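You operate a simulated robot arm through the tools that you are given. There is no shell and no other tool.

You run a simulated two-armed robot. Do the job below in one go: nothing can be reset, and whatever is moved stays where it is left.

JOB
Fill the striped disc with green in the black pump box.
Fine: stand it on the beige slide tray, push the tray in, two pumps, draw the tray out; leave it there; the other discs stay. Where these are worked on the way, their far stop is far enough and under half their travel is too little: beige slide tray.

It is judged by the outcome, as a careful person would: the job done as asked, and still so three seconds after it is handed in. It fails if anything else is knocked over, pushed out of place, dropped, spilled or broken.

ROBOT AND FRAMES
Two 7-joint arms with fingered hands on one trunk that stands fixed in place. Base frame: the origin is at the foot of the trunk, x ahead of it, y to its left, z up. Readings come in mm, rad, newtons and seconds.
The left shoulder is at [30, 120, 988], the right one opposite. With the tool pointing down near the work surface each hand reaches from about 260 to 700 mm from the base axis, measured 20 degrees to its own side. Payload 4 kg a hand.
Tool frame (each hand has its own): the origin (TCP) lies between the finger pads and is the grasp point; the fingertips stand 19 mm ahead of it; z points along the fingers, y is the line along which they close. The gripper opens to 120 mm; its body begins 53 mm behind the TCP. The gripper is a hand of 3 fingers: y runs from the thumb to the fingers, the wrist lies at [0, 0, -219] in the tool frame, and closing takes about 1.5 s.
Orientation is that of the tool frame in the base frame, as [roll, pitch, yaw] about the fixed x, y, z axes, in that order (R = Rz(yaw) Ry(pitch) Rx(roll)). With the fingers straight down and closing along the base's y, the tool's x points along the base's -x, its y along +y and its z along -z.

CONTROLS
- The arms move only by the tool apply_moves. It takes "left_series", "right_series" or both (then of equal length, played together; a hand with none holds still); each is text: rows parted by semicolons, each of 7 numbers parted by spaces: the shift along the tool's x, y, z in units of 25 mm (1.0 is 25 mm), then the turn, a rotation vector about the tool's x, y, z in units of 8 degrees (1.0 is 8 degrees), then the opening in per cent of the stroke, from 0 (shut) to 100 (fully open). In form: dx dy dz rx ry rz gripper; .... A call has 1 to 20 rows; each row shifts and turns the commanded pose from where the row before left it, along the tool's axes as they then stand. A call with a number of a shift or a turn outside -1 to 1 is refused whole. A row lasts 0.2 s, in which the tool goes at most 50 mm and 0.15 rad; a call with a longer step from one row to the next is refused whole, and so is a gripper value outside its range. Where a pose cannot be reached the arm comes as near as it can. A force on the tool above 40 N (or 10 N above the force at the start of the call, whichever is more), or a blocked arm, ends the call early, and 0.2 s more pass. Each finger travels about 72 mm/s and halts on what it meets, pressing with about 33 N; the grip force reading is that of the motor and also rises with nothing between the fingers. The clock runs only during rows and for 0.2 s after the last one: add rows that do not move to give the fingers time. It gives the time, the measured TCP pose, the force on the tool (base axes), the opening and the grip force at its end, in the units of the frame above (readings bear some noise), with the torque about the TCP (base axes, N m) and any sound that the robot's microphone picked up.
- Cameras (640 x 400 px; columns grow to the right, rows downward): "scene" is now at [62.5, 10.1, 1544.1]; the picture's right is [0.12, -0.99, 0.00], its down [-0.69, -0.08, -0.72] and it looks along [0.71, 0.08, -0.70] (base axes); focal length 320 px, centre (320, 200). "left" rides on the left gripper at [-66, -4, -79] in its tool frame; the picture's right is [0.05, -1.00, 0.00], its down [0.76, 0.04, -0.64] and it looks along [0.64, 0.03, 0.77] (tool axes); focal length 251 px, centre (320, 200). "right" rides on the right gripper at [66, -4, -79] in its tool frame; the picture's right is [0.05, 1.00, 0.00], its down [-0.76, 0.04, -0.64] and it looks along [-0.64, 0.04, 0.77] (tool axes); focal length 251 px, centre (320, 200). There is no depth. A picture from a camera that has moved, and an enlarged one, comes with that camera's place and axes in the base frame and with its lens.
- capture(camera): a new picture of that camera. No time passes.
- slide_trunk(by): moves the trunk up (or, below 0, down) by that many mm; the arms and the scene camera ride with it, the base frame stays. It gives what a move gives, with no picture.
- hand_shape(shape, hand): the hand has 3 fingers and takes this shape, open, in about a second: jaw (thumb against the fingers, like two jaws); tri (thumb and two fingers); tip (a fingertip pinch); poke (one finger out to press); point (the index stretched); flat (the hand flat); cup (the hand cupped); fist (a fist). The gripper value then closes the fingers along that shape, each until it touches; the sizes above hold for jaw. It gives what a move gives, with no picture.
- head_to(pan, tilt): turns the head with the scene camera to pan (to the left, within 2.094 rad either way) and tilt (down, from -0.506 to 1.204), counted from straight ahead of the robot. It gives what a move gives.
- inspect(camera, box): a new picture of the part [left, top, right, bottom] of that camera's present view, enlarged. No time passes.
- close_job(): hands the job in; it is judged then, once.

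Places have to be worked out from the pictures, the camera data and where the tool is seen. Open the grippers and draw the arms clear of the work before you hand the job in, unless the task says otherwise.

The tools are called after "Call:" by a JSON object that holds its "fn" and its "kwargs". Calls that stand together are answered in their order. apply_moves: Moves the arms, as the interface text tells. Its arguments: {"type":"object","properties":{"left_series":{"type":"string"},"right_series":{"type":"string"}},"required":[]} The other tools are called the same way: slide_trunk (by) moves the trunk up or down; hand_shape (shape, hand) gives the hand a shape; head_to (pan, tilt) turns the head that bears the scene camera; capture (camera) takes a picture; inspect (camera, box) takes an enlarged picture of a part of a camera's view; close_job () hands the job in.

At the start:

```text
clock: 0.0
left_eef_pos: [474.9, 202.8, 1139.8]
left_orientation: [3.142, 0.0, 3.141]
left_ft_force: [-0.1, 0.1, 0.5]
left_moment: [0.0, 0.03, -0.01]
left_gripper_width: 119.8
left_gripper_force: 0.1
left_shape: jaw
right_eef_pos: [555.8, -157.5, 1059.0]
right_orientation: [-3.141, -0.001, -3.141]
right_ft_force: [0.5, 0.7, -0.5]
right_moment: [0.04, 0.0, -0.02]
right_gripper_width: 119.8
right_gripper_force: 0.0
right_shape: jaw
trunk travel left (down, up): [-200.0, 340.0]
head pan, tilt (commanded): [0.115, 0.773]
```

scene: 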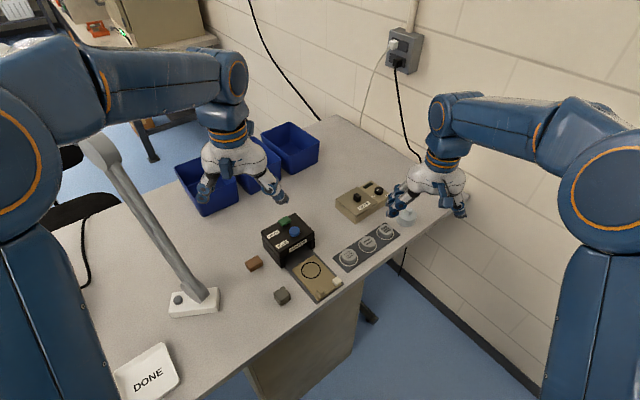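
right: 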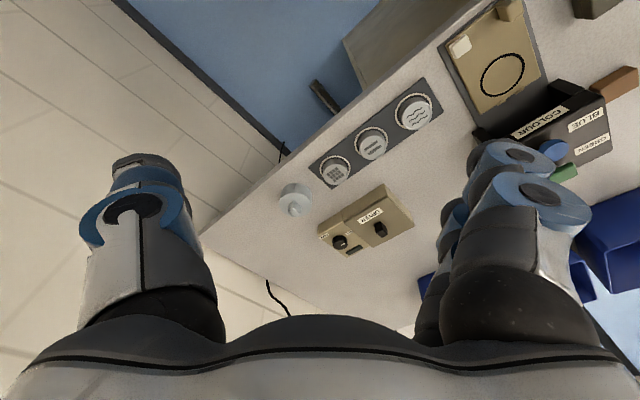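
left: 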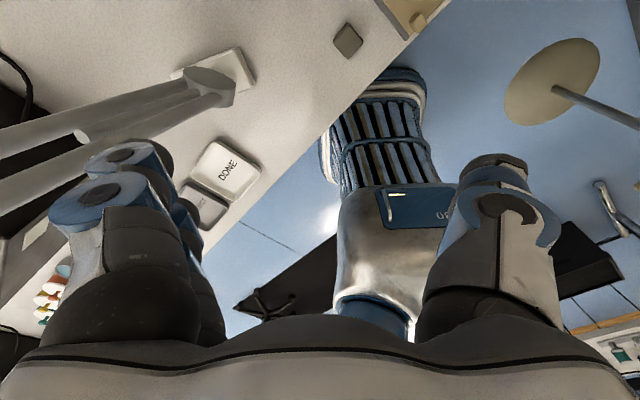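

I start by looking closer at the work area to identify the box, its tray, the plungers and the discs.

Call:
{"fn": "inspect", "kwargs": {"camera": "scene", "box": [230, 170, 430, 310]}}

Call:
{"fn": "inspect", "kwargs": {"camera": "right", "box": [260, 0, 640, 240]}}

```text
2.86 times, centred on (330, 240) of scene
camera zoom: at [62.5, 10.1, 1544.1], right [0.12, -0.99, 0.0], down [-0.69, -0.08, -0.72], along [0.71, 0.08, -0.7], focal length 915 px, centre (291, 86)
```

zoom: 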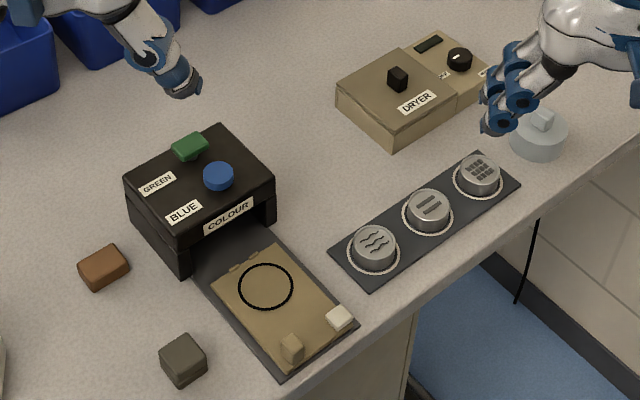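

```text
1.67 times, centred on (450, 120) of right
camera zoom: at [490.0, -161.2, 1139.0], right [-0.05, 1.0, 0.0], down [0.76, 0.04, 0.64], along [0.64, 0.04, -0.77], focal length 419 px, centre (103, 333)
```

zoom: 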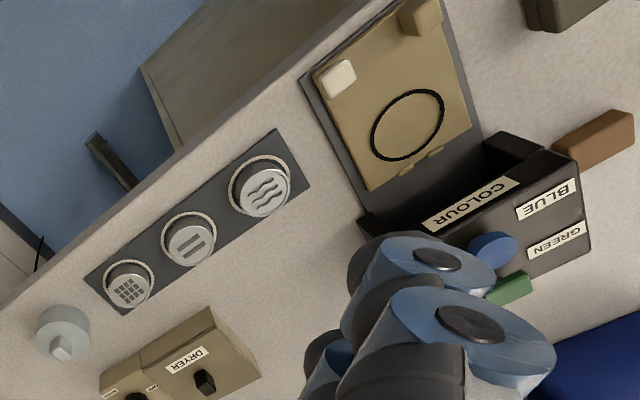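

The middle disc carries straight stripes, and the tray sits half in front of the black box labelled COLOUR, with green and blue knobs on top. I zoom in further on the tray's handles, the discs and the pump knobs.

Call:
{"fn": "inspect", "kwargs": {"camera": "scene", "box": [282, 246, 362, 306]}}

Call:
{"fn": "inspect", "kwargs": {"camera": "scene", "box": [330, 210, 420, 276]}}

Call:
{"fn": "inspect", "kwargs": {"camera": "scene", "box": [255, 205, 335, 265]}}

Call:
{"fn": "inspect", "kwargs": {"camera": "right", "box": [420, 0, 640, 140]}}

```text
6.67 times, centred on (322, 276) of scene
camera zoom: at [62.5, 10.1, 1544.1], right [0.12, -0.99, 0.0], down [-0.69, -0.08, -0.72], along [0.71, 0.08, -0.7], focal length 2135 px, centre (307, -307)
```

zoom: 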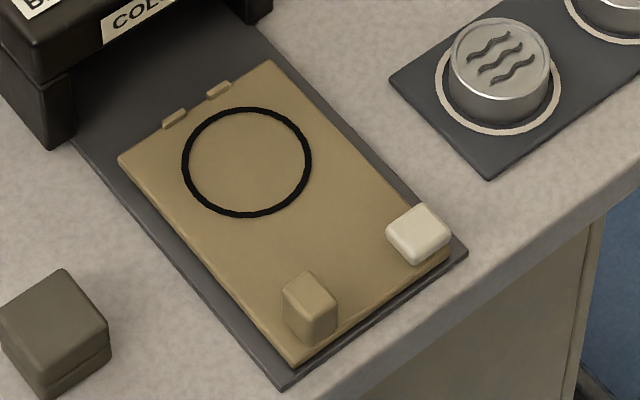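

```text
6.06 times, centred on (375, 243) of scene
camera zoom: at [62.5, 10.1, 1544.1], right [0.12, -0.99, 0.0], down [-0.69, -0.08, -0.72], along [0.71, 0.08, -0.7], focal length 1941 px, centre (-13, -61)
```

zoom: 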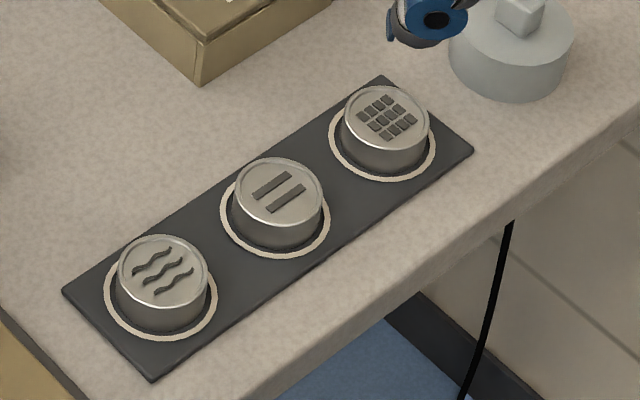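

```text
6.67 times, centred on (295, 235) of scene
camera zoom: at [62.5, 10.1, 1544.1], right [0.12, -0.99, 0.0], down [-0.69, -0.08, -0.72], along [0.71, 0.08, -0.7], focal length 2135 px, centre (487, -33)
```

zoom: 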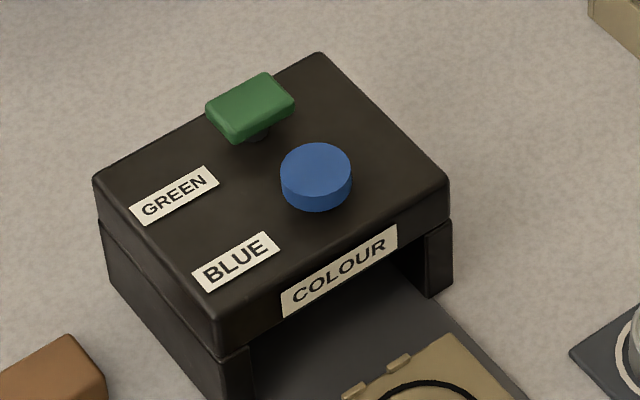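

```text
2.86 times, centred on (530, 70) of right
camera zoom: at [490.0, -161.2, 1139.0], right [-0.05, 1.0, 0.0], down [0.76, 0.04, 0.64], along [0.64, 0.04, -0.77], focal length 718 px, centre (-280, 571)
```

zoom: 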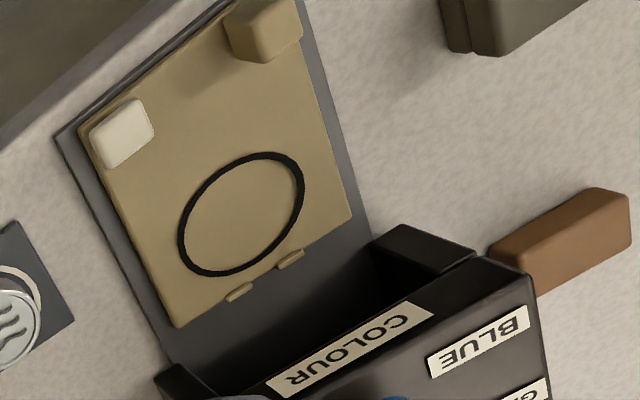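

The beige tray runs along a 45° direction into the box. On its front edge are a beige post on the left and a white block on the right, and the striped disc is at roughly (672, -65, top ~785). I turn the right hand 45° so it closes across the disc row and bring it above the striped disc, staying high.

Call:
{"fn": "apply_moves", "kwargs": {"right_series": "0 0 0 0 0 1 100; 0 0 0 0 0 1 100; 0 0 0 0 0 1 100; 0 0 0 0 0 1 100; 0 0 0 0 0 1 100; 0 0 0 0 0 0.625 100; -0.113 0.98 0.727 0 0 0 100; -0.113 0.98 0.727 0 0 0 100; -0.113 0.98 0.727 0 0 0 80; -0.113 0.98 0.727 0 0 0 70; -0.113 0.98 0.727 0 0 0 60; -0.113 0.98 0.727 0 0 0 60; 0 0 0 0 0 0 60"}}

```text
clock: 2.8
left_eef_pos: [474.1, 201.2, 1140.5]
left_orientation: [-3.141, 0.0, 3.14]
left_ft_force: [-0.2, 0.0, -0.4]
left_moment: [0.0, -0.03, 0.0]
left_gripper_width: 119.7
left_gripper_force: 0.0
left_shape: jaw
right_eef_pos: [660.1, -68.6, 951.4]
right_orientation: [-3.139, -0.001, 2.357]
right_ft_force: [-0.9, -0.3, 0.5]
right_moment: [-0.01, -0.02, -0.02]
right_gripper_width: 72.4
right_gripper_force: 0.0
right_shape: jaw
right hand out of reach, approached as far as the arm can: row 12
trunk travel left (down, up): [-200.0, 340.0]
head pan, tilt (commanded): [0.115, 0.773]
```

The arm reached about (660, -69, 951), slightly short at this height, where its reach is smaller. I look through the right hand camera and the scene.

Call:
{"fn": "capture", "kwargs": {"camera": "right"}}

Call:
{"fn": "capture", "kwargs": {"camera": "scene"}}

```text
taken
camera right: at [612.1, -23.4, 1029.8], right [0.67, 0.75, 0.0], down [0.57, -0.51, 0.64], along [0.48, -0.43, -0.77], focal length 251 px, centre (320, 200)
```

right: 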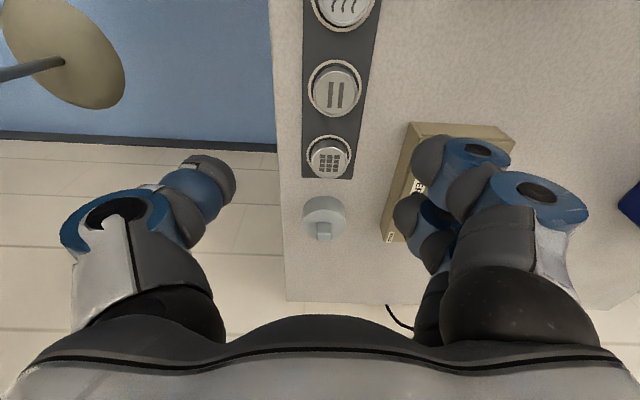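

```text
taken
camera scene: at [61.3, 9.6, 1544.2], right [0.12, -0.99, 0.0], down [-0.69, -0.08, -0.72], along [0.71, 0.08, -0.7], focal length 320 px, centre (320, 200)
```

scene: 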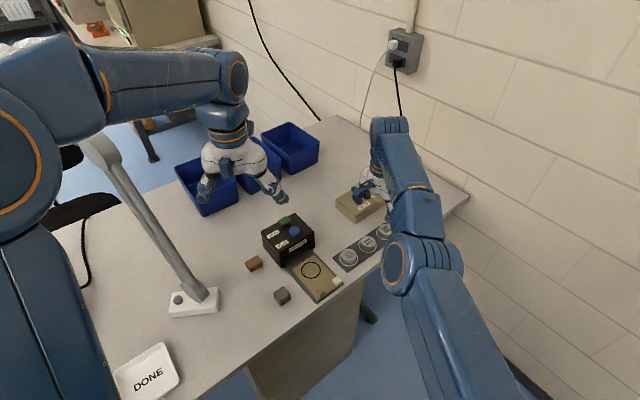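

Combining both views puts the striped disc near (677, -63) with its top at about z 780. I raise the trunk 60 mm so the shoulder is level with the wrist for better reach, then recheck.

Call:
{"fn": "slide_trunk", "kwargs": {"by": 60}}

```text
clock: 3.8
left_eef_pos: [476.0, 202.1, 1199.4]
left_orientation: [3.141, 0.0, -3.14]
left_ft_force: [-0.5, -0.5, -0.2]
left_moment: [0.0, -0.01, -0.02]
left_gripper_width: 120.1
left_gripper_force: 0.1
left_shape: jaw
right_eef_pos: [662.8, -67.3, 1010.0]
right_orientation: [-3.141, -0.003, 2.357]
right_ft_force: [-0.3, -0.6, -0.5]
right_moment: [0.04, -0.01, 0.0]
right_gripper_width: 72.6
right_gripper_force: 0.1
right_shape: jaw
trunk travel left (down, up): [-260.0, 280.0]
head pan, tilt (commanded): [0.115, 0.773]
```

Trunk is up 60 mm. I lower the right hand to about z 880 over the disc and look again.

Call:
{"fn": "apply_moves", "kwargs": {"right_series": "-0.047 0.087 0.867 0 0 0 60; -0.047 0.087 0.867 0 0 0 60; -0.047 0.087 0.867 0 0 0 60; -0.047 0.087 0.867 0 0 0 60; -0.047 0.087 0.867 0 0 0 60; -0.047 0.087 0.867 0 0 0 60; 0 0 0 0 0 0 60"}}

Call:
{"fn": "capture", "kwargs": {"camera": "right"}}

Call:
{"fn": "inspect", "kwargs": {"camera": "scene", "box": [320, 170, 440, 290]}}

```text
clock: 5.4
left_eef_pos: [476.4, 202.9, 1199.3]
left_orientation: [-3.14, 0.0, -3.139]
left_ft_force: [-0.2, -0.5, 0.1]
left_moment: [-0.03, -0.01, 0.02]
left_gripper_width: 119.9
left_gripper_force: 0.2
left_shape: jaw
right_eef_pos: [656.9, -66.1, 878.9]
right_orientation: [3.141, 0.0, 2.355]
right_ft_force: [0.1, -0.3, 0.1]
right_moment: [-0.01, 0.02, -0.02]
right_gripper_width: 72.3
right_gripper_force: 0.0
right_shape: jaw
right hand out of reach, approached as far as the arm can: row 3, 5, 6
trunk travel left (down, up): [-260.0, 280.0]
head pan, tilt (commanded): [0.115, 0.773]
```

```text
taken
camera right: at [608.4, -21.0, 958.7], right [0.67, 0.74, 0.0], down [0.57, -0.51, 0.64], along [0.48, -0.43, -0.77], focal length 251 px, centre (320, 200)
```

right: 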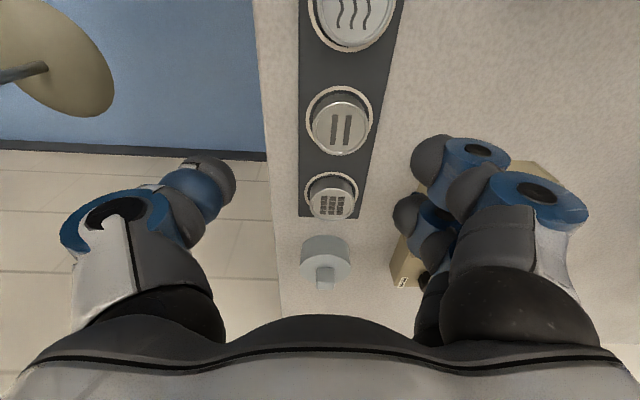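

```text
3.33 times, centred on (380, 230) of scene
camera zoom: at [62.5, 10.3, 1604.1], right [0.12, -0.99, 0.0], down [-0.69, -0.08, -0.72], along [0.71, 0.08, -0.7], focal length 1068 px, centre (120, 100)
```

zoom: 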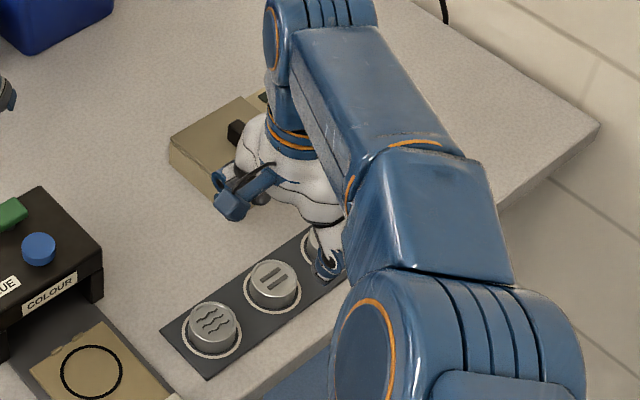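

The arm runs out of reach at x≈657 with the hand vertical, and the disc is at about (677, -62). I tilt the hand 16° about its closing axis, wrist back along the row, to gain reach while keeping the grip square to the disc.

Call:
{"fn": "apply_moves", "kwargs": {"right_series": "0 0 0 0 -1 0 60; 0 0 0 0 -1 0 60; 0 0 0 0 0 0 60; 0 0 0 0 0 0 60"}}

Call:
{"fn": "capture", "kwargs": {"camera": "right"}}

```text
clock: 6.4
left_eef_pos: [474.8, 201.5, 1199.6]
left_orientation: [3.141, -0.002, -3.14]
left_ft_force: [-0.2, 0.4, -0.4]
left_moment: [-0.02, 0.0, 0.01]
left_gripper_width: 119.8
left_gripper_force: 0.0
left_shape: jaw
right_eef_pos: [684.3, -58.3, 876.6]
right_orientation: [-3.139, 0.277, 2.356]
right_ft_force: [-0.8, -0.2, -1.1]
right_moment: [-0.03, -0.02, -0.02]
right_gripper_width: 72.7
right_gripper_force: 0.1
right_shape: jaw
right hand out of reach, approached as far as the arm can: row 1, 2
trunk travel left (down, up): [-260.0, 280.0]
head pan, tilt (commanded): [0.115, 0.773]
```

```text
taken
camera right: at [621.7, -1.1, 934.5], right [0.67, 0.74, -0.02], down [0.43, -0.36, 0.83], along [0.61, -0.56, -0.56], focal length 251 px, centre (320, 200)
```

right: 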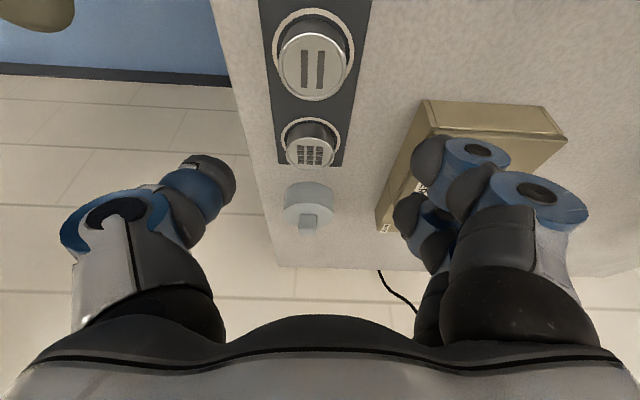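

The tilted hand now reaches, at (684, -58, 877), and this view puts the striped disc at about (678, -61). I lower the open hand to a hover just above the disc.

Call:
{"fn": "apply_moves", "kwargs": {"right_series": "0.313 -0.09 0.765 0 0 0 60; 0.313 -0.09 0.765 0 0 0 60; 0.313 -0.09 0.765 0 0 0 60; 0 0 0 0 0 0 60"}}

Call:
{"fn": "capture", "kwargs": {"camera": "right"}}

Call:
{"fn": "inspect", "kwargs": {"camera": "scene", "box": [330, 200, 430, 280]}}

```text
clock: 7.4
left_eef_pos: [474.7, 202.3, 1198.9]
left_orientation: [-3.141, 0.001, -3.14]
left_ft_force: [-0.4, 0.6, 0.1]
left_moment: [0.0, 0.01, 0.0]
left_gripper_width: 119.8
left_gripper_force: 0.2
left_shape: jaw
right_eef_pos: [671.7, -61.1, 816.2]
right_orientation: [-3.14, 0.279, 2.358]
right_ft_force: [-0.3, 0.0, -0.9]
right_moment: [0.01, 0.0, -0.01]
right_gripper_width: 72.2
right_gripper_force: 0.1
right_shape: jaw
trunk travel left (down, up): [-260.0, 280.0]
head pan, tilt (commanded): [0.115, 0.773]
```

```text
taken
camera right: at [610.1, -2.3, 873.4], right [0.67, 0.74, -0.02], down [0.42, -0.36, 0.83], along [0.61, -0.56, -0.56], focal length 251 px, centre (320, 200)
```

right: 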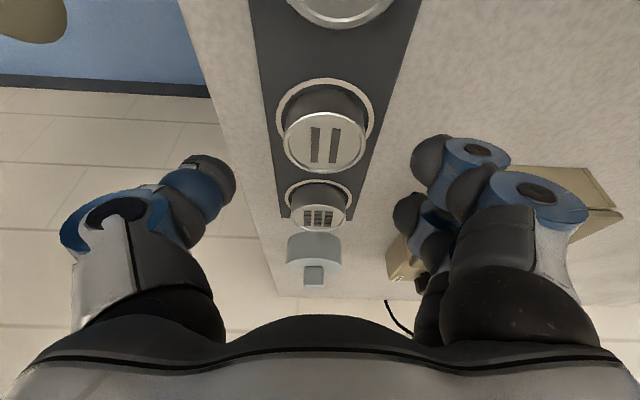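

```text
5.00 times, centred on (380, 240) of scene
camera zoom: at [62.5, 10.1, 1604.1], right [0.12, -0.99, 0.0], down [-0.69, -0.08, -0.72], along [0.71, 0.08, -0.7], focal length 1601 px, centre (20, 0)
```

zoom: 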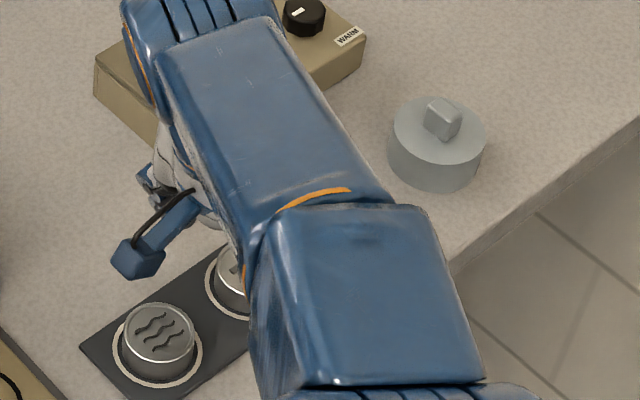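

The disc shows centred between thumb and fingers, with its top near z 780 and the plate near z 760. I descend about 28 mm in small steps, watching the force.

Call:
{"fn": "apply_moves", "kwargs": {"right_series": "0.09 0.021 0.265 0 0 0 60; 0.09 0.021 0.265 0 0 0 60; 0.09 0.021 0.265 0 0 0 60; 0.09 0.021 0.265 0 0 0 60; 0 0 0 0 0 0 60"}}

Call:
{"fn": "capture", "kwargs": {"camera": "right"}}

```text
clock: 8.6
left_eef_pos: [475.3, 202.5, 1199.9]
left_orientation: [3.139, 0.002, -3.141]
left_ft_force: [0.3, 0.3, -0.5]
left_moment: [0.05, 0.0, -0.02]
left_gripper_width: 120.2
left_gripper_force: 0.0
left_shape: jaw
right_eef_pos: [664.9, -59.6, 789.1]
right_orientation: [-3.141, 0.278, 2.357]
right_ft_force: [0.9, -0.6, -0.4]
right_moment: [0.0, -0.02, 0.03]
right_gripper_width: 72.1
right_gripper_force: 0.1
right_shape: jaw
right hand out of reach, approached as far as the arm can: row 1, 2, 4
trunk travel left (down, up): [-260.0, 280.0]
head pan, tilt (commanded): [0.115, 0.773]
```

```text
taken
camera right: at [602.6, -1.7, 847.6], right [0.67, 0.74, -0.02], down [0.42, -0.36, 0.83], along [0.61, -0.56, -0.56], focal length 251 px, centre (320, 200)
```

right: 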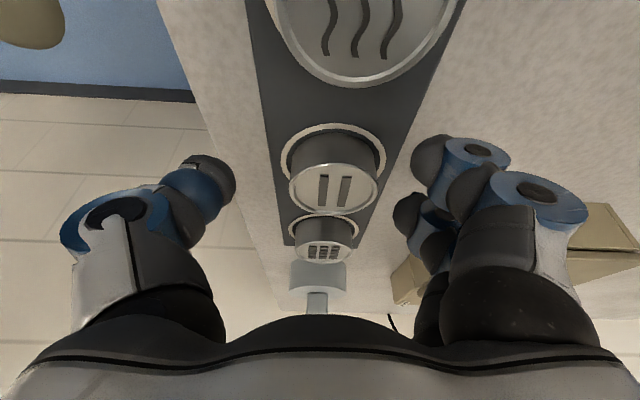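

Reach falls short again near the plate; the readings suggest the arm reaches farther when the shoulder sits lower than the wrist. I lift the hand straight up, then will slide the trunk down.

Call:
{"fn": "apply_moves", "kwargs": {"right_series": "-0.219 0 -0.77 0 0 0 60; -0.219 0 -0.77 0 0 0 60; -0.219 0 -0.77 0 0 0 60; -0.165 -0.094 -0.924 0 0 0 60; -0.165 -0.094 -0.924 0 0 0 60; -0.165 -0.094 -0.924 0 0 0 60; -0.165 -0.094 -0.924 0 0 0 60; -0.165 -0.094 -0.924 0 0 0 60; -0.165 -0.094 -0.924 0 0 0 60; 0 0 0 0 0 0 60"}}

```text
clock: 10.8
left_eef_pos: [476.1, 201.9, 1197.9]
left_orientation: [3.141, -0.001, -3.139]
left_ft_force: [0.1, 0.9, -0.1]
left_moment: [-0.01, 0.0, 0.02]
left_gripper_width: 120.0
left_gripper_force: 0.1
left_shape: jaw
right_eef_pos: [643.0, -58.1, 991.0]
right_orientation: [-3.141, 0.277, 2.358]
right_ft_force: [-0.3, -0.5, -1.2]
right_moment: [0.0, 0.02, 0.02]
right_gripper_width: 72.6
right_gripper_force: 0.1
right_shape: jaw
trunk travel left (down, up): [-260.0, 280.0]
head pan, tilt (commanded): [0.115, 0.773]
```

Hand is at z≈991. Now I slide the trunk down 140 mm, which puts the right hand near z 851, still clear of everything.

Call:
{"fn": "slide_trunk", "kwargs": {"by": -140}}

Call:
{"fn": "capture", "kwargs": {"camera": "scene"}}

Call:
{"fn": "capture", "kwargs": {"camera": "right"}}

```text
clock: 12.5
left_eef_pos: [474.5, 201.5, 1059.3]
left_orientation: [3.14, 0.0, -3.141]
left_ft_force: [0.8, 0.0, -0.1]
left_moment: [0.01, -0.01, 0.01]
left_gripper_width: 119.6
left_gripper_force: 0.0
left_shape: jaw
right_eef_pos: [642.7, -59.6, 850.3]
right_orientation: [-3.141, 0.278, 2.359]
right_ft_force: [0.8, 0.5, -0.6]
right_moment: [0.0, -0.01, -0.01]
right_gripper_width: 72.2
right_gripper_force: 0.2
right_shape: jaw
trunk travel left (down, up): [-120.0, 420.0]
head pan, tilt (commanded): [0.115, 0.773]
```

```text
taken
camera scene: at [62.3, 10.1, 1464.3], right [0.12, -0.99, 0.0], down [-0.69, -0.08, -0.72], along [0.71, 0.08, -0.7], focal length 320 px, centre (320, 200)
```

scene: 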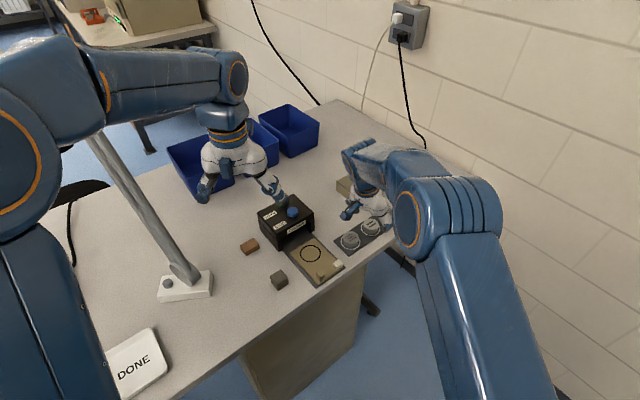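

```text
taken
camera right: at [581.0, -0.8, 909.6], right [0.67, 0.74, -0.02], down [0.42, -0.36, 0.83], along [0.61, -0.56, -0.56], focal length 251 px, centre (320, 200)
```

right: 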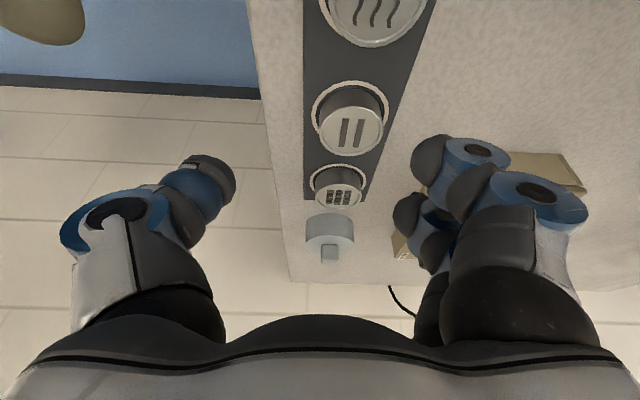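

Nothing touched; the disc again computes to about (675, -61). I move to the hover over the disc at z≈816 to see if the reach is now fine.

Call:
{"fn": "apply_moves", "kwargs": {"right_series": "-0.139 0.305 0.515 0 0 0 60; -0.139 0.305 0.515 0 0 0 60; -0.138 0.306 0.514 0 0 0 60; 0 0 0 0 0 0 60"}}

Call:
{"fn": "capture", "kwargs": {"camera": "right"}}

```text
clock: 13.5
left_eef_pos: [474.3, 201.7, 1059.4]
left_orientation: [-3.141, 0.0, -3.14]
left_ft_force: [0.1, 1.0, 0.2]
left_moment: [0.02, 0.06, 0.0]
left_gripper_width: 119.9
left_gripper_force: 0.0
left_shape: jaw
right_eef_pos: [673.7, -57.3, 817.4]
right_orientation: [-3.141, 0.276, 2.356]
right_ft_force: [-0.5, 0.2, 0.1]
right_moment: [0.01, -0.02, 0.01]
right_gripper_width: 72.3
right_gripper_force: 0.0
right_shape: jaw
trunk travel left (down, up): [-120.0, 420.0]
head pan, tilt (commanded): [0.115, 0.773]
```

```text
taken
camera right: at [612.0, 0.6, 875.5], right [0.67, 0.74, -0.02], down [0.42, -0.36, 0.83], along [0.61, -0.56, -0.56], focal length 251 px, centre (320, 200)
```

right: 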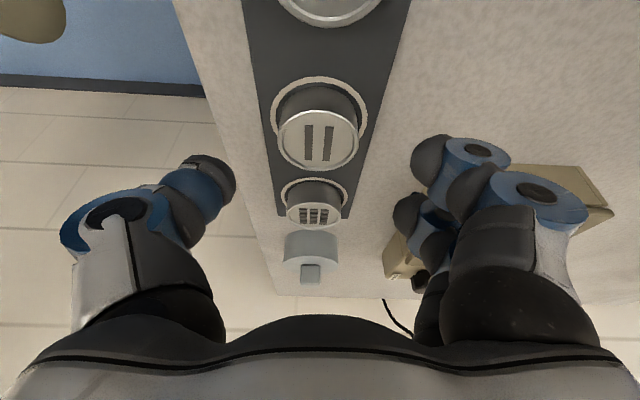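

Reach is fine now and the disc lies centred between thumb and fingers. I descend straight down about 31 mm in small steps.

Call:
{"fn": "apply_moves", "kwargs": {"right_series": "0.085 -0.01 0.298 0 0 0 60; 0.085 -0.01 0.298 0 0 0 60; 0.085 -0.01 0.298 0 0 0 60; 0.085 -0.01 0.298 0 0 0 60; 0 0 0 0 0 0 60"}}

Call:
{"fn": "capture", "kwargs": {"camera": "right"}}

Call:
{"fn": "inspect", "kwargs": {"camera": "scene", "box": [320, 190, 420, 270]}}

```text
clock: 14.7
left_eef_pos: [475.0, 202.2, 1058.6]
left_orientation: [-3.141, 0.0, -3.141]
left_ft_force: [0.7, 0.2, -0.6]
left_moment: [0.03, -0.03, 0.05]
left_gripper_width: 120.2
left_gripper_force: 0.2
left_shape: jaw
right_eef_pos: [673.1, -58.0, 785.3]
right_orientation: [-3.141, 0.278, 2.357]
right_ft_force: [-0.9, -0.2, -0.1]
right_moment: [-0.01, -0.02, 0.0]
right_gripper_width: 72.5
right_gripper_force: 0.1
right_shape: jaw
trunk travel left (down, up): [-120.0, 420.0]
head pan, tilt (commanded): [0.115, 0.773]
```

```text
taken
camera right: at [611.3, 0.3, 844.4], right [0.67, 0.74, -0.02], down [0.42, -0.36, 0.83], along [0.61, -0.56, -0.56], focal length 251 px, centre (320, 200)
```

right: 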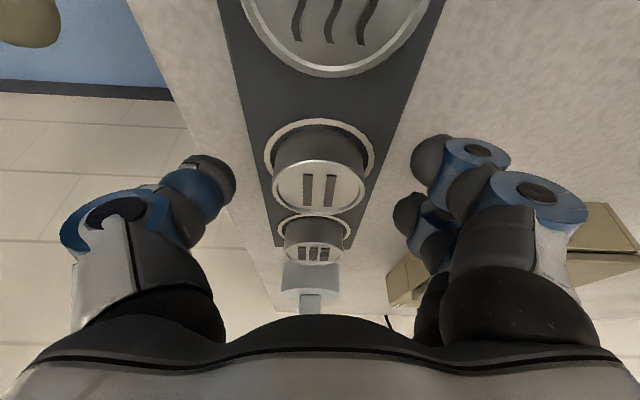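

```text
5.00 times, centred on (370, 230) of scene
camera zoom: at [62.4, 10.1, 1464.1], right [0.12, -0.99, 0.0], down [-0.69, -0.08, -0.72], along [0.71, 0.08, -0.7], focal length 1601 px, centre (70, 50)
```

zoom: 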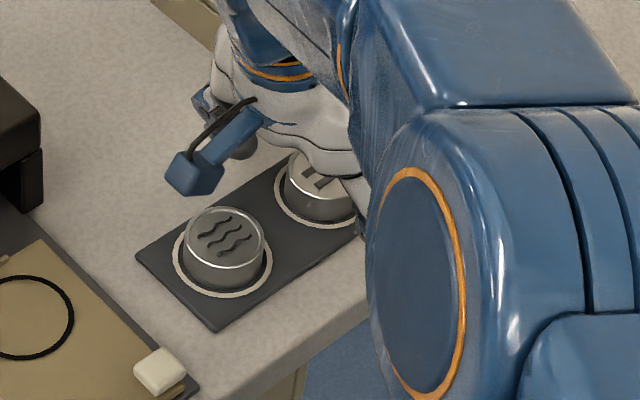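

No contact force yet at z 785; the disc top is around 778 and sits between thumb and fingers. I lower 2.5 mm more and close the fingers on it.

Call:
{"fn": "apply_moves", "kwargs": {"right_series": "0.027 0 0.096 0 0 0 60; 0 0 0 0 0 0 50; 0 0 0 0 0 0 42; 0 0 0 0 0 0 36; 0 0 0 0 0 0 30; 0 0 0 0 0 0 20; 0 0 0 0 0 0 10; 0 0 0 0 0 0 0; 0 0 0 0 0 0 0; 0 0 0 0 0 0 0; 0 0 0 0 0 0 0"}}

Call:
{"fn": "capture", "kwargs": {"camera": "right"}}

```text
clock: 17.1
left_eef_pos: [473.5, 203.6, 1059.1]
left_orientation: [3.141, 0.003, -3.14]
left_ft_force: [-0.4, 0.4, 0.1]
left_moment: [0.04, -0.01, -0.01]
left_gripper_width: 119.9
left_gripper_force: 0.0
left_shape: jaw
right_eef_pos: [672.5, -55.6, 786.8]
right_orientation: [3.139, 0.281, 2.357]
right_ft_force: [-2.4, 2.5, 17.0]
right_moment: [0.04, -0.56, 0.11]
right_gripper_width: 16.4
right_gripper_force: 33.1
right_shape: jaw
trunk travel left (down, up): [-120.0, 420.0]
head pan, tilt (commanded): [0.115, 0.773]
```

```text
taken
camera right: at [610.1, 0.9, 844.3], right [0.67, 0.74, -0.01], down [0.42, -0.36, 0.83], along [0.61, -0.56, -0.56], focal length 251 px, centre (320, 200)
```

right: 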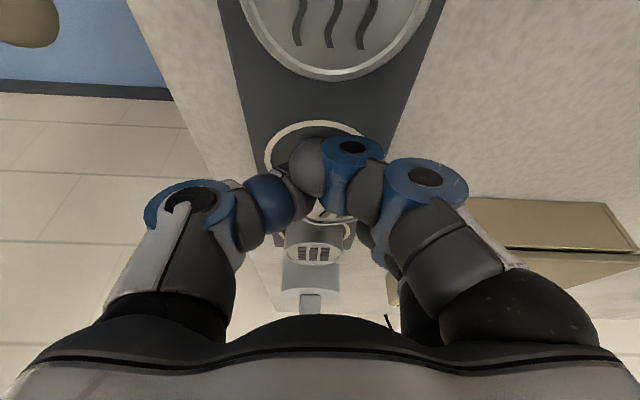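

The opening went to 16 mm with a 17 N upward force, so the fingertips slid over the disc's top instead of gripping its side. I reopen gently and check that the disc is still in place.

Call:
{"fn": "apply_moves", "kwargs": {"right_series": "0 0 0 0 0 0 20; 0 0 0 0 0 0 30; 0 0 0 0 0 0 40; 0 0 0 0 0 0 50; 0 0 0 0 0 0 60; 0 0 0 0 0 0 60; 0 0 0 0 0 0 60"}}

Call:
{"fn": "capture", "kwargs": {"camera": "right"}}

Call:
{"fn": "inspect", "kwargs": {"camera": "scene", "box": [330, 200, 400, 256]}}

```text
clock: 18.7
left_eef_pos: [475.0, 202.1, 1058.9]
left_orientation: [-3.141, 0.0, -3.142]
left_ft_force: [-0.5, -0.1, -0.5]
left_moment: [0.01, 0.01, 0.03]
left_gripper_width: 120.0
left_gripper_force: 0.0
left_shape: jaw
right_eef_pos: [672.9, -57.7, 783.1]
right_orientation: [3.141, 0.28, 2.357]
right_ft_force: [0.8, -0.4, -0.2]
right_moment: [0.04, 0.01, -0.03]
right_gripper_width: 71.3
right_gripper_force: 0.1
right_shape: jaw
trunk travel left (down, up): [-120.0, 420.0]
head pan, tilt (commanded): [0.115, 0.773]
```

```text
taken
camera right: at [611.2, 0.3, 842.4], right [0.67, 0.74, -0.02], down [0.42, -0.36, 0.83], along [0.61, -0.56, -0.56], focal length 251 px, centre (320, 200)
```

right: 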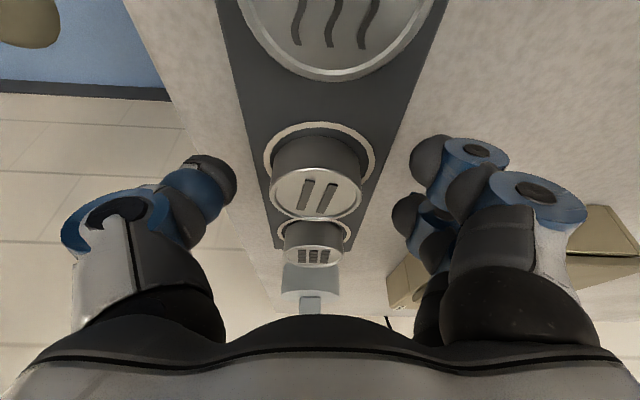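

```text
7.14 times, centred on (365, 228) of scene
camera zoom: at [62.5, 10.1, 1464.1], right [0.12, -0.99, 0.0], down [-0.69, -0.08, -0.72], along [0.71, 0.08, -0.7], focal length 2288 px, centre (-1, 0)
```

zoom: 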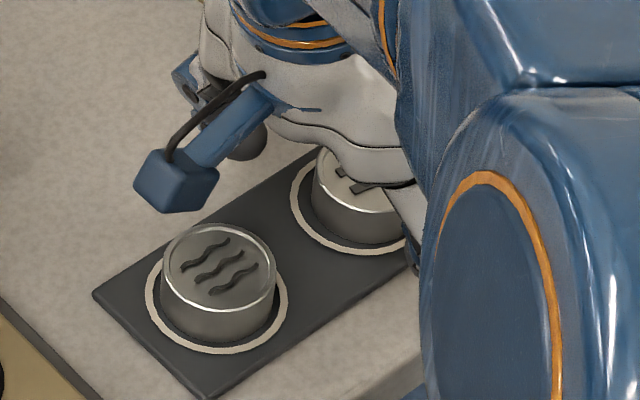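

The disc is still upright in its ring, just turned a little and ~3 mm toward the edge. I recentre the hand, reduce the tilt to about 10° so all fingertips are more level, and narrow the opening before going lower.

Call:
{"fn": "apply_moves", "kwargs": {"right_series": "0 -0.12 -0.08 0 0 0 60; 0 0 0 0 0.75 0 60; 0 0 0 0 0 0 50; 0 0 0 0 0 0 50; 0 0 0 0 0 0 50"}}

Call:
{"fn": "capture", "kwargs": {"camera": "right"}}

```text
clock: 19.9
left_eef_pos: [475.2, 203.0, 1059.6]
left_orientation: [-3.141, -0.001, -3.139]
left_ft_force: [0.2, -0.2, 0.8]
left_moment: [0.01, 0.03, -0.03]
left_gripper_width: 119.9
left_gripper_force: 0.1
left_shape: jaw
right_eef_pos: [672.1, -59.1, 788.1]
right_orientation: [-3.141, 0.171, 2.357]
right_ft_force: [0.5, 0.3, 0.3]
right_moment: [0.0, -0.01, 0.01]
right_gripper_width: 60.7
right_gripper_force: 0.0
right_shape: jaw
trunk travel left (down, up): [-120.0, 420.0]
head pan, tilt (commanded): [0.115, 0.773]
```

```text
taken
camera right: at [613.4, -6.2, 853.0], right [0.67, 0.74, -0.01], down [0.48, -0.42, 0.77], along [0.57, -0.52, -0.64], focal length 251 px, centre (320, 200)
```

right: 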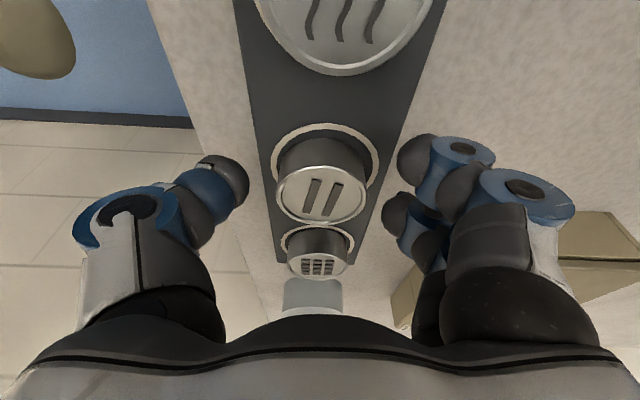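

The disc is well centred between the fingertips at a 60 mm opening. I go down 8 mm in small steps and watch for contact.

Call:
{"fn": "apply_moves", "kwargs": {"right_series": "0.027 0 0.158 0 0 0 50; 0.027 0 0.158 0 0 0 50; 0 0 0 0 0 0 50"}}

Call:
{"fn": "capture", "kwargs": {"camera": "right"}}

```text
clock: 20.7
left_eef_pos: [476.0, 202.6, 1059.3]
left_orientation: [3.141, -0.001, -3.139]
left_ft_force: [-0.1, -0.3, -0.5]
left_moment: [0.04, 0.02, 0.0]
left_gripper_width: 119.9
left_gripper_force: 0.0
left_shape: jaw
right_eef_pos: [671.8, -61.1, 778.7]
right_orientation: [-3.141, 0.173, 2.355]
right_ft_force: [0.2, 0.0, -0.1]
right_moment: [-0.02, 0.01, -0.01]
right_gripper_width: 60.5
right_gripper_force: 0.1
right_shape: jaw
trunk travel left (down, up): [-120.0, 420.0]
head pan, tilt (commanded): [0.115, 0.773]
```

```text
taken
camera right: at [613.5, -7.1, 844.4], right [0.67, 0.74, -0.01], down [0.48, -0.42, 0.77], along [0.57, -0.52, -0.64], focal length 251 px, centre (320, 200)
```

right: 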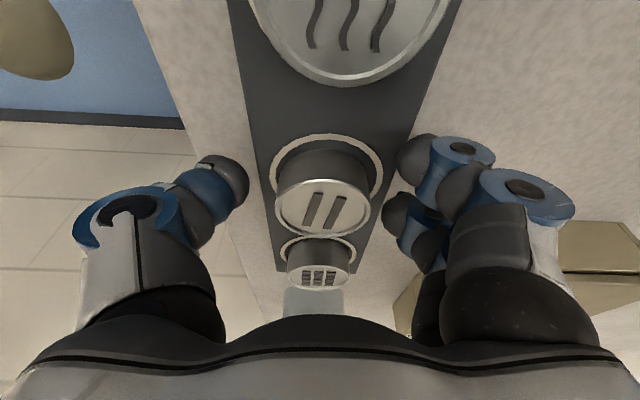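

Still no contact at z≈779. I go 5 mm lower in two small steps.

Call:
{"fn": "apply_moves", "kwargs": {"right_series": "0.017 0 0.1 0 0 0 50; 0.017 0 0.1 0 0 0 50; 0 0 0 0 0 0 50"}}

Call:
{"fn": "inspect", "kwargs": {"camera": "right", "box": [180, 100, 460, 275]}}

```text
clock: 21.5
left_eef_pos: [475.0, 203.2, 1059.7]
left_orientation: [-3.141, 0.0, -3.139]
left_ft_force: [-0.4, -0.1, -0.5]
left_moment: [0.03, -0.01, 0.01]
left_gripper_width: 119.9
left_gripper_force: 0.1
left_shape: jaw
right_eef_pos: [670.8, -58.9, 773.0]
right_orientation: [3.14, 0.174, 2.356]
right_ft_force: [0.4, 1.2, 8.1]
right_moment: [0.33, -0.15, 0.02]
right_gripper_width: 60.6
right_gripper_force: 0.0
right_shape: jaw
trunk travel left (down, up): [-120.0, 420.0]
head pan, tilt (commanded): [0.115, 0.773]
```

```text
2.29 times, centred on (320, 188) of right
camera zoom: at [613.3, -6.4, 840.3], right [0.67, 0.74, -0.01], down [0.48, -0.42, 0.77], along [0.57, -0.52, -0.64], focal length 575 px, centre (320, 229)
```

zoom: 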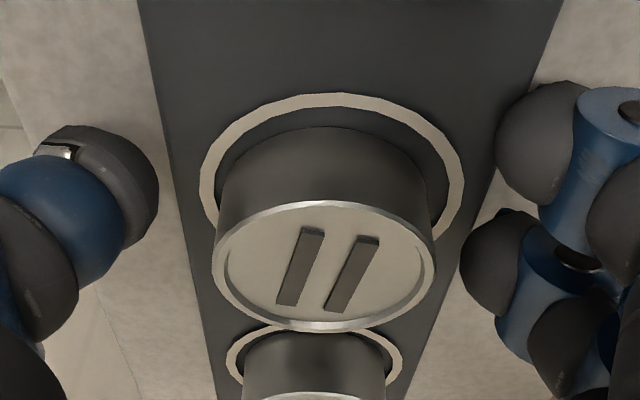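

A fingertip just touched the table beside the plate (8 N, TCP z≈773), which fixes the lowest point. I back off 3.5 mm and close; the tips should now be well down the disc's side.

Call:
{"fn": "apply_moves", "kwargs": {"right_series": "-0.024 0 -0.14 0 0 0 50; 0 0 0 0 0 0 45; 0 0 0 0 0 0 40; 0 0 0 0 0 0 36; 0 0 0 0 0 0 32; 0 0 0 0 0 0 28; 0 0 0 0 0 0 24; 0 0 0 0 0 0 20; 0 0 0 0 0 0 20; 0 0 0 0 0 0 20"}}

Call:
{"fn": "inspect", "kwargs": {"camera": "right", "box": [180, 100, 460, 275]}}

```text
clock: 23.7
left_eef_pos: [474.7, 201.3, 1060.1]
left_orientation: [-3.142, -0.001, -3.14]
left_ft_force: [-0.2, 0.2, 0.0]
left_moment: [0.01, 0.0, 0.0]
left_gripper_width: 119.9
left_gripper_force: 0.0
left_shape: jaw
right_eef_pos: [671.0, -60.4, 775.9]
right_orientation: [-3.142, 0.174, 2.356]
right_ft_force: [1.2, 0.7, 6.1]
right_moment: [0.33, -0.17, -0.13]
right_gripper_width: 41.1
right_gripper_force: 33.0
right_shape: jaw
trunk travel left (down, up): [-120.0, 420.0]
head pan, tilt (commanded): [0.115, 0.773]
```

```text
2.29 times, centred on (320, 188) of right
camera zoom: at [613.0, -7.0, 842.8], right [0.67, 0.74, -0.01], down [0.48, -0.42, 0.77], along [0.57, -0.52, -0.64], focal length 575 px, centre (320, 229)
```

zoom: 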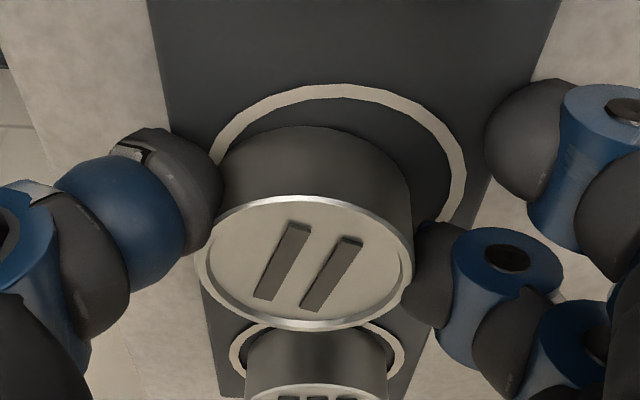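

The thumb and one finger hold the disc, but the second finger is blocked by the plate's edge. I reopen, rise 4 mm so it clears the plate, and close again.

Call:
{"fn": "apply_moves", "kwargs": {"right_series": "0 0 0 0 0 0 30; 0 0 0 0 0 0 40; 0 0 0 0 0 0 48; 0 0 0 0 0 0 50; -0.027 -0.04 -0.158 0 0 0 50; 0 0 0 0 0 0 46; 0 0 0 0 0 0 42; 0 0 0 0 0 0 38; 0 0 0 0 0 0 34; 0 0 0 0 0 0 30; 0 0 0 0 0 0 26; 0 0 0 0 0 0 22; 0 0 0 0 0 0 20; 0 0 0 0 0 0 20; 0 0 0 0 0 0 20"}}

Call:
{"fn": "inspect", "kwargs": {"camera": "right", "box": [180, 100, 460, 275]}}

```text
clock: 26.9
left_eef_pos: [475.2, 202.6, 1059.5]
left_orientation: [3.141, 0.001, -3.14]
left_ft_force: [-0.2, 0.4, 0.3]
left_moment: [-0.03, -0.01, 0.0]
left_gripper_width: 119.8
left_gripper_force: 0.0
left_shape: jaw
right_eef_pos: [670.3, -60.1, 780.4]
right_orientation: [-3.141, 0.175, 2.356]
right_ft_force: [1.4, -0.3, 4.6]
right_moment: [-0.07, -0.08, -0.05]
right_gripper_width: 26.1
right_gripper_force: 0.0
right_shape: jaw
trunk travel left (down, up): [-120.0, 420.0]
head pan, tilt (commanded): [0.115, 0.773]
```

```text
2.29 times, centred on (320, 188) of right
camera zoom: at [612.7, -7.5, 847.2], right [0.67, 0.74, -0.01], down [0.48, -0.42, 0.77], along [0.57, -0.52, -0.64], focal length 575 px, centre (320, 229)
```

zoom: 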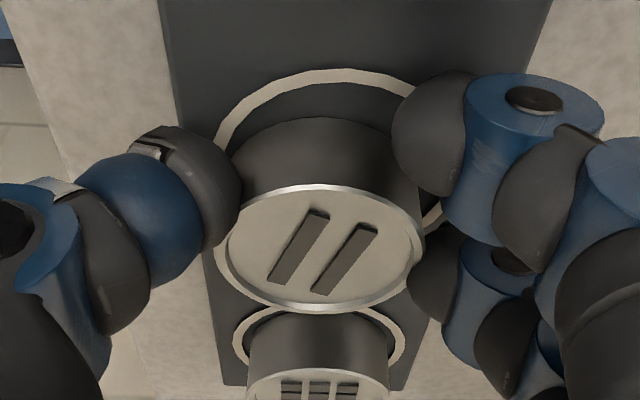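

The fingers surround the disc at 26 mm reading, with no grip force yet because the command stopped at 20 %. I close further to see whether they bear on the side.

Call:
{"fn": "apply_moves", "kwargs": {"right_series": "0 0 0 0 0 0 14; 0 0 0 0 0 0 8; 0 0 0 0 0 0 4; 0 0 0 0 0 0 4"}}

Call:
{"fn": "inspect", "kwargs": {"camera": "right", "box": [180, 100, 460, 275]}}

```text
clock: 27.9
left_eef_pos: [475.2, 201.6, 1059.9]
left_orientation: [3.141, -0.001, 3.141]
left_ft_force: [0.5, 0.4, 0.6]
left_moment: [0.01, 0.0, -0.01]
left_gripper_width: 120.1
left_gripper_force: 0.0
left_shape: jaw
right_eef_pos: [670.7, -60.8, 779.0]
right_orientation: [-3.14, 0.172, 2.357]
right_ft_force: [0.5, -0.1, 0.0]
right_moment: [-0.03, 0.04, -0.02]
right_gripper_width: 21.7
right_gripper_force: 33.0
right_shape: jaw
trunk travel left (down, up): [-120.0, 420.0]
head pan, tilt (commanded): [0.115, 0.773]
```

```text
2.29 times, centred on (320, 188) of right
camera zoom: at [612.7, -7.5, 846.4], right [0.67, 0.74, -0.01], down [0.48, -0.42, 0.77], along [0.57, -0.52, -0.64], focal length 575 px, centre (320, 229)
```

zoom: 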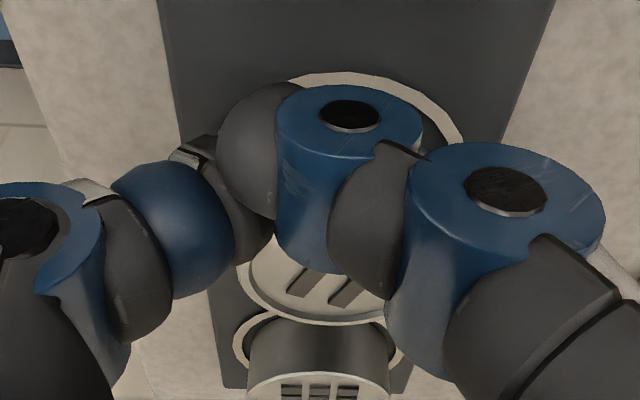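

The disc sits about 6 mm further along the row than the hand's centre, so the near finger swept past it. I reopen, shift the hand 7 mm outward along the row, and look before closing.

Call:
{"fn": "apply_moves", "kwargs": {"right_series": "0 0 0 0 0 0 20; 0 0 0 0 0 0 30; 0 0 0 0 0 0 40; 0 0 0 0 0 0 50; 0 0 0 0 0 0 54; 0 0 0 0 0 0 54; -0.14 0 0.02 0 0 0 54; -0.14 0 0.02 0 0 0 54; 0 0 0 0 0 0 54"}}

Call:
{"fn": "inspect", "kwargs": {"camera": "right", "box": [180, 100, 460, 275]}}

```text
clock: 29.9
left_eef_pos: [475.6, 202.1, 1059.9]
left_orientation: [3.14, 0.0, -3.138]
left_ft_force: [0.5, 0.9, 0.2]
left_moment: [0.03, -0.01, 0.02]
left_gripper_width: 120.0
left_gripper_force: 0.0
left_shape: jaw
right_eef_pos: [674.8, -65.5, 779.7]
right_orientation: [-3.14, 0.172, 2.358]
right_ft_force: [-0.1, 0.4, 0.6]
right_moment: [0.02, 0.03, 0.02]
right_gripper_width: 64.3
right_gripper_force: 0.0
right_shape: jaw
trunk travel left (down, up): [-120.0, 420.0]
head pan, tilt (commanded): [0.115, 0.773]
```

```text
2.29 times, centred on (320, 188) of right
camera zoom: at [617.0, -12.3, 847.0], right [0.67, 0.74, -0.01], down [0.48, -0.42, 0.77], along [0.57, -0.52, -0.64], focal length 575 px, centre (320, 229)
```

zoom: 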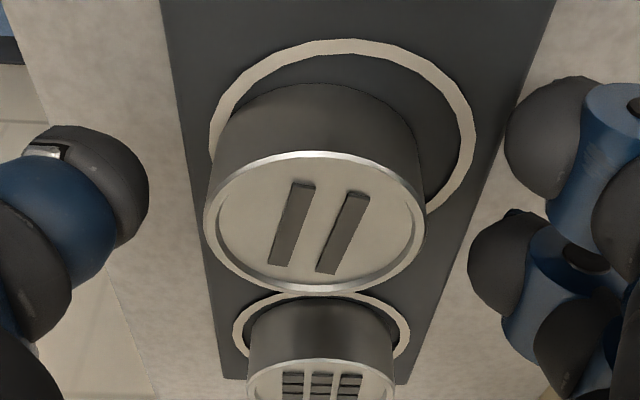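

Now the disc lies centred under the hand with the two fingers straddling its middle and the thumb opposite. I close fully.

Call:
{"fn": "apply_moves", "kwargs": {"right_series": "0 0 0 0 0 0 48; 0 0 0 0 0 0 42; 0 0 0 0 0 0 38; 0 0 0 0 0 0 34; 0 0 0 0 0 0 30; 0 0 0 0 0 0 26; 0 0 0 0 0 0 20; 0 0 0 0 0 0 15; 0 0 0 0 0 0 15; 0 0 0 0 0 0 15"}}

Call:
{"fn": "inspect", "kwargs": {"camera": "right", "box": [180, 100, 460, 275]}}

```text
clock: 32.1
left_eef_pos: [475.4, 203.4, 1059.2]
left_orientation: [-3.14, 0.001, -3.141]
left_ft_force: [0.1, -0.3, 0.1]
left_moment: [0.01, 0.0, 0.03]
left_gripper_width: 120.0
left_gripper_force: 0.1
left_shape: jaw
right_eef_pos: [674.9, -64.5, 780.6]
right_orientation: [-3.141, 0.172, 2.358]
right_ft_force: [-0.6, 0.7, 0.8]
right_moment: [0.03, -0.03, 0.02]
right_gripper_width: 22.5
right_gripper_force: 33.2
right_shape: jaw
trunk travel left (down, up): [-120.0, 420.0]
head pan, tilt (commanded): [0.115, 0.773]
```

```text
2.29 times, centred on (320, 188) of right
camera zoom: at [617.1, -12.2, 847.3], right [0.67, 0.74, -0.01], down [0.48, -0.42, 0.77], along [0.57, -0.52, -0.64], focal length 575 px, centre (320, 229)
```

zoom: 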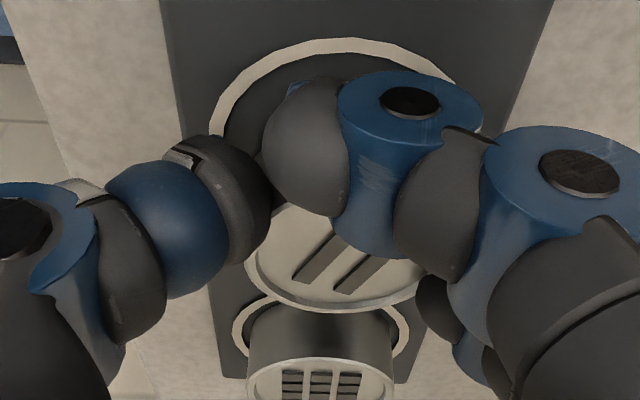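

The near finger again slid past the disc's near side and nudged it a few mm along the row. I reopen and shift the hand another 8 mm outward, then close only partway to check contact before squeezing.

Call:
{"fn": "apply_moves", "kwargs": {"right_series": "0 0 0 0 0 0 25; 0 0 0 0 0 0 35; 0 0 0 0 0 0 45; 0 0 0 0 0 0 54; 0 0 0 0 0 0 58; 0 0 0 0 0 0 58; -0.16 0.04 0.025 0 0 0 58; -0.16 0.04 0.025 0 0 0 58; 0 0 0 0 0 0 58"}}

Call:
{"fn": "capture", "kwargs": {"camera": "right"}}

Call:
{"fn": "inspect", "kwargs": {"camera": "right", "box": [180, 100, 460, 275]}}

```text
clock: 34.1
left_eef_pos: [474.4, 202.5, 1059.8]
left_orientation: [3.14, 0.001, -3.14]
left_ft_force: [0.2, 0.0, -0.3]
left_moment: [-0.01, 0.0, -0.05]
left_gripper_width: 119.8
left_gripper_force: 0.0
left_shape: jaw
right_eef_pos: [681.8, -69.4, 781.7]
right_orientation: [-3.139, 0.172, 2.359]
right_ft_force: [0.1, -0.2, -0.2]
right_moment: [0.02, 0.01, -0.02]
right_gripper_width: 68.9
right_gripper_force: 0.1
right_shape: jaw
trunk travel left (down, up): [-120.0, 420.0]
head pan, tilt (commanded): [0.115, 0.773]
```

```text
taken
camera right: at [624.3, -16.4, 847.5], right [0.67, 0.74, -0.01], down [0.48, -0.42, 0.77], along [0.57, -0.52, -0.64], focal length 251 px, centre (320, 200)
```

right: 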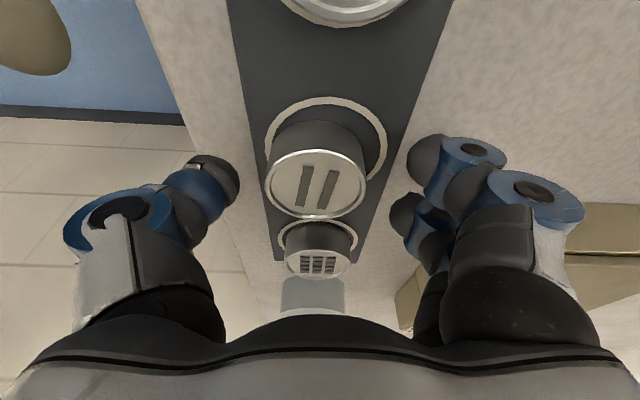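

```text
2.29 times, centred on (320, 188) of right
camera zoom: at [624.3, -16.4, 847.5], right [0.67, 0.74, -0.01], down [0.48, -0.42, 0.77], along [0.57, -0.52, -0.64], focal length 575 px, centre (320, 229)
```

zoom: 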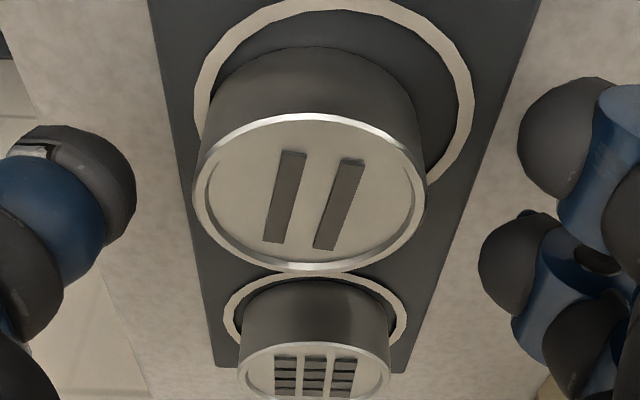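

The disc is now slightly on the near side of hand centre, still upright in its ring. I close partway to about 45 mm and inspect the contacts.

Call:
{"fn": "apply_moves", "kwargs": {"right_series": "0 0 0 0 0 0 52; 0 0 0 0 0 0 46; 0 0 0 0 0 0 42; 0 0 0 0 0 0 40; 0 0 0 0 0 0 40"}}

Call:
{"fn": "inspect", "kwargs": {"camera": "right", "box": [180, 100, 460, 275]}}

```text
clock: 35.3
left_eef_pos: [474.9, 202.1, 1059.7]
left_orientation: [3.141, 0.001, -3.14]
left_ft_force: [1.8, 0.0, -0.5]
left_moment: [-0.06, -0.02, 0.01]
left_gripper_width: 119.8
left_gripper_force: 0.0
left_shape: jaw
right_eef_pos: [682.3, -68.5, 780.5]
right_orientation: [3.14, 0.174, 2.359]
right_ft_force: [0.1, -1.4, 0.2]
right_moment: [-0.02, 0.01, 0.02]
right_gripper_width: 48.3
right_gripper_force: 0.0
right_shape: jaw
trunk travel left (down, up): [-120.0, 420.0]
head pan, tilt (commanded): [0.115, 0.773]
```

```text
2.29 times, centred on (320, 188) of right
camera zoom: at [624.3, -16.4, 847.6], right [0.67, 0.74, -0.01], down [0.48, -0.42, 0.77], along [0.57, -0.52, -0.64], focal length 575 px, centre (320, 229)
```

zoom: 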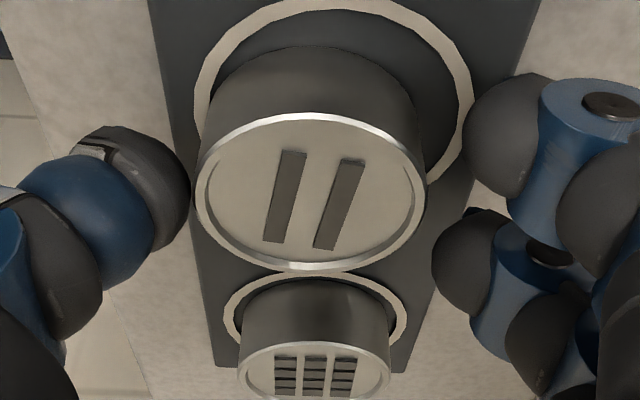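

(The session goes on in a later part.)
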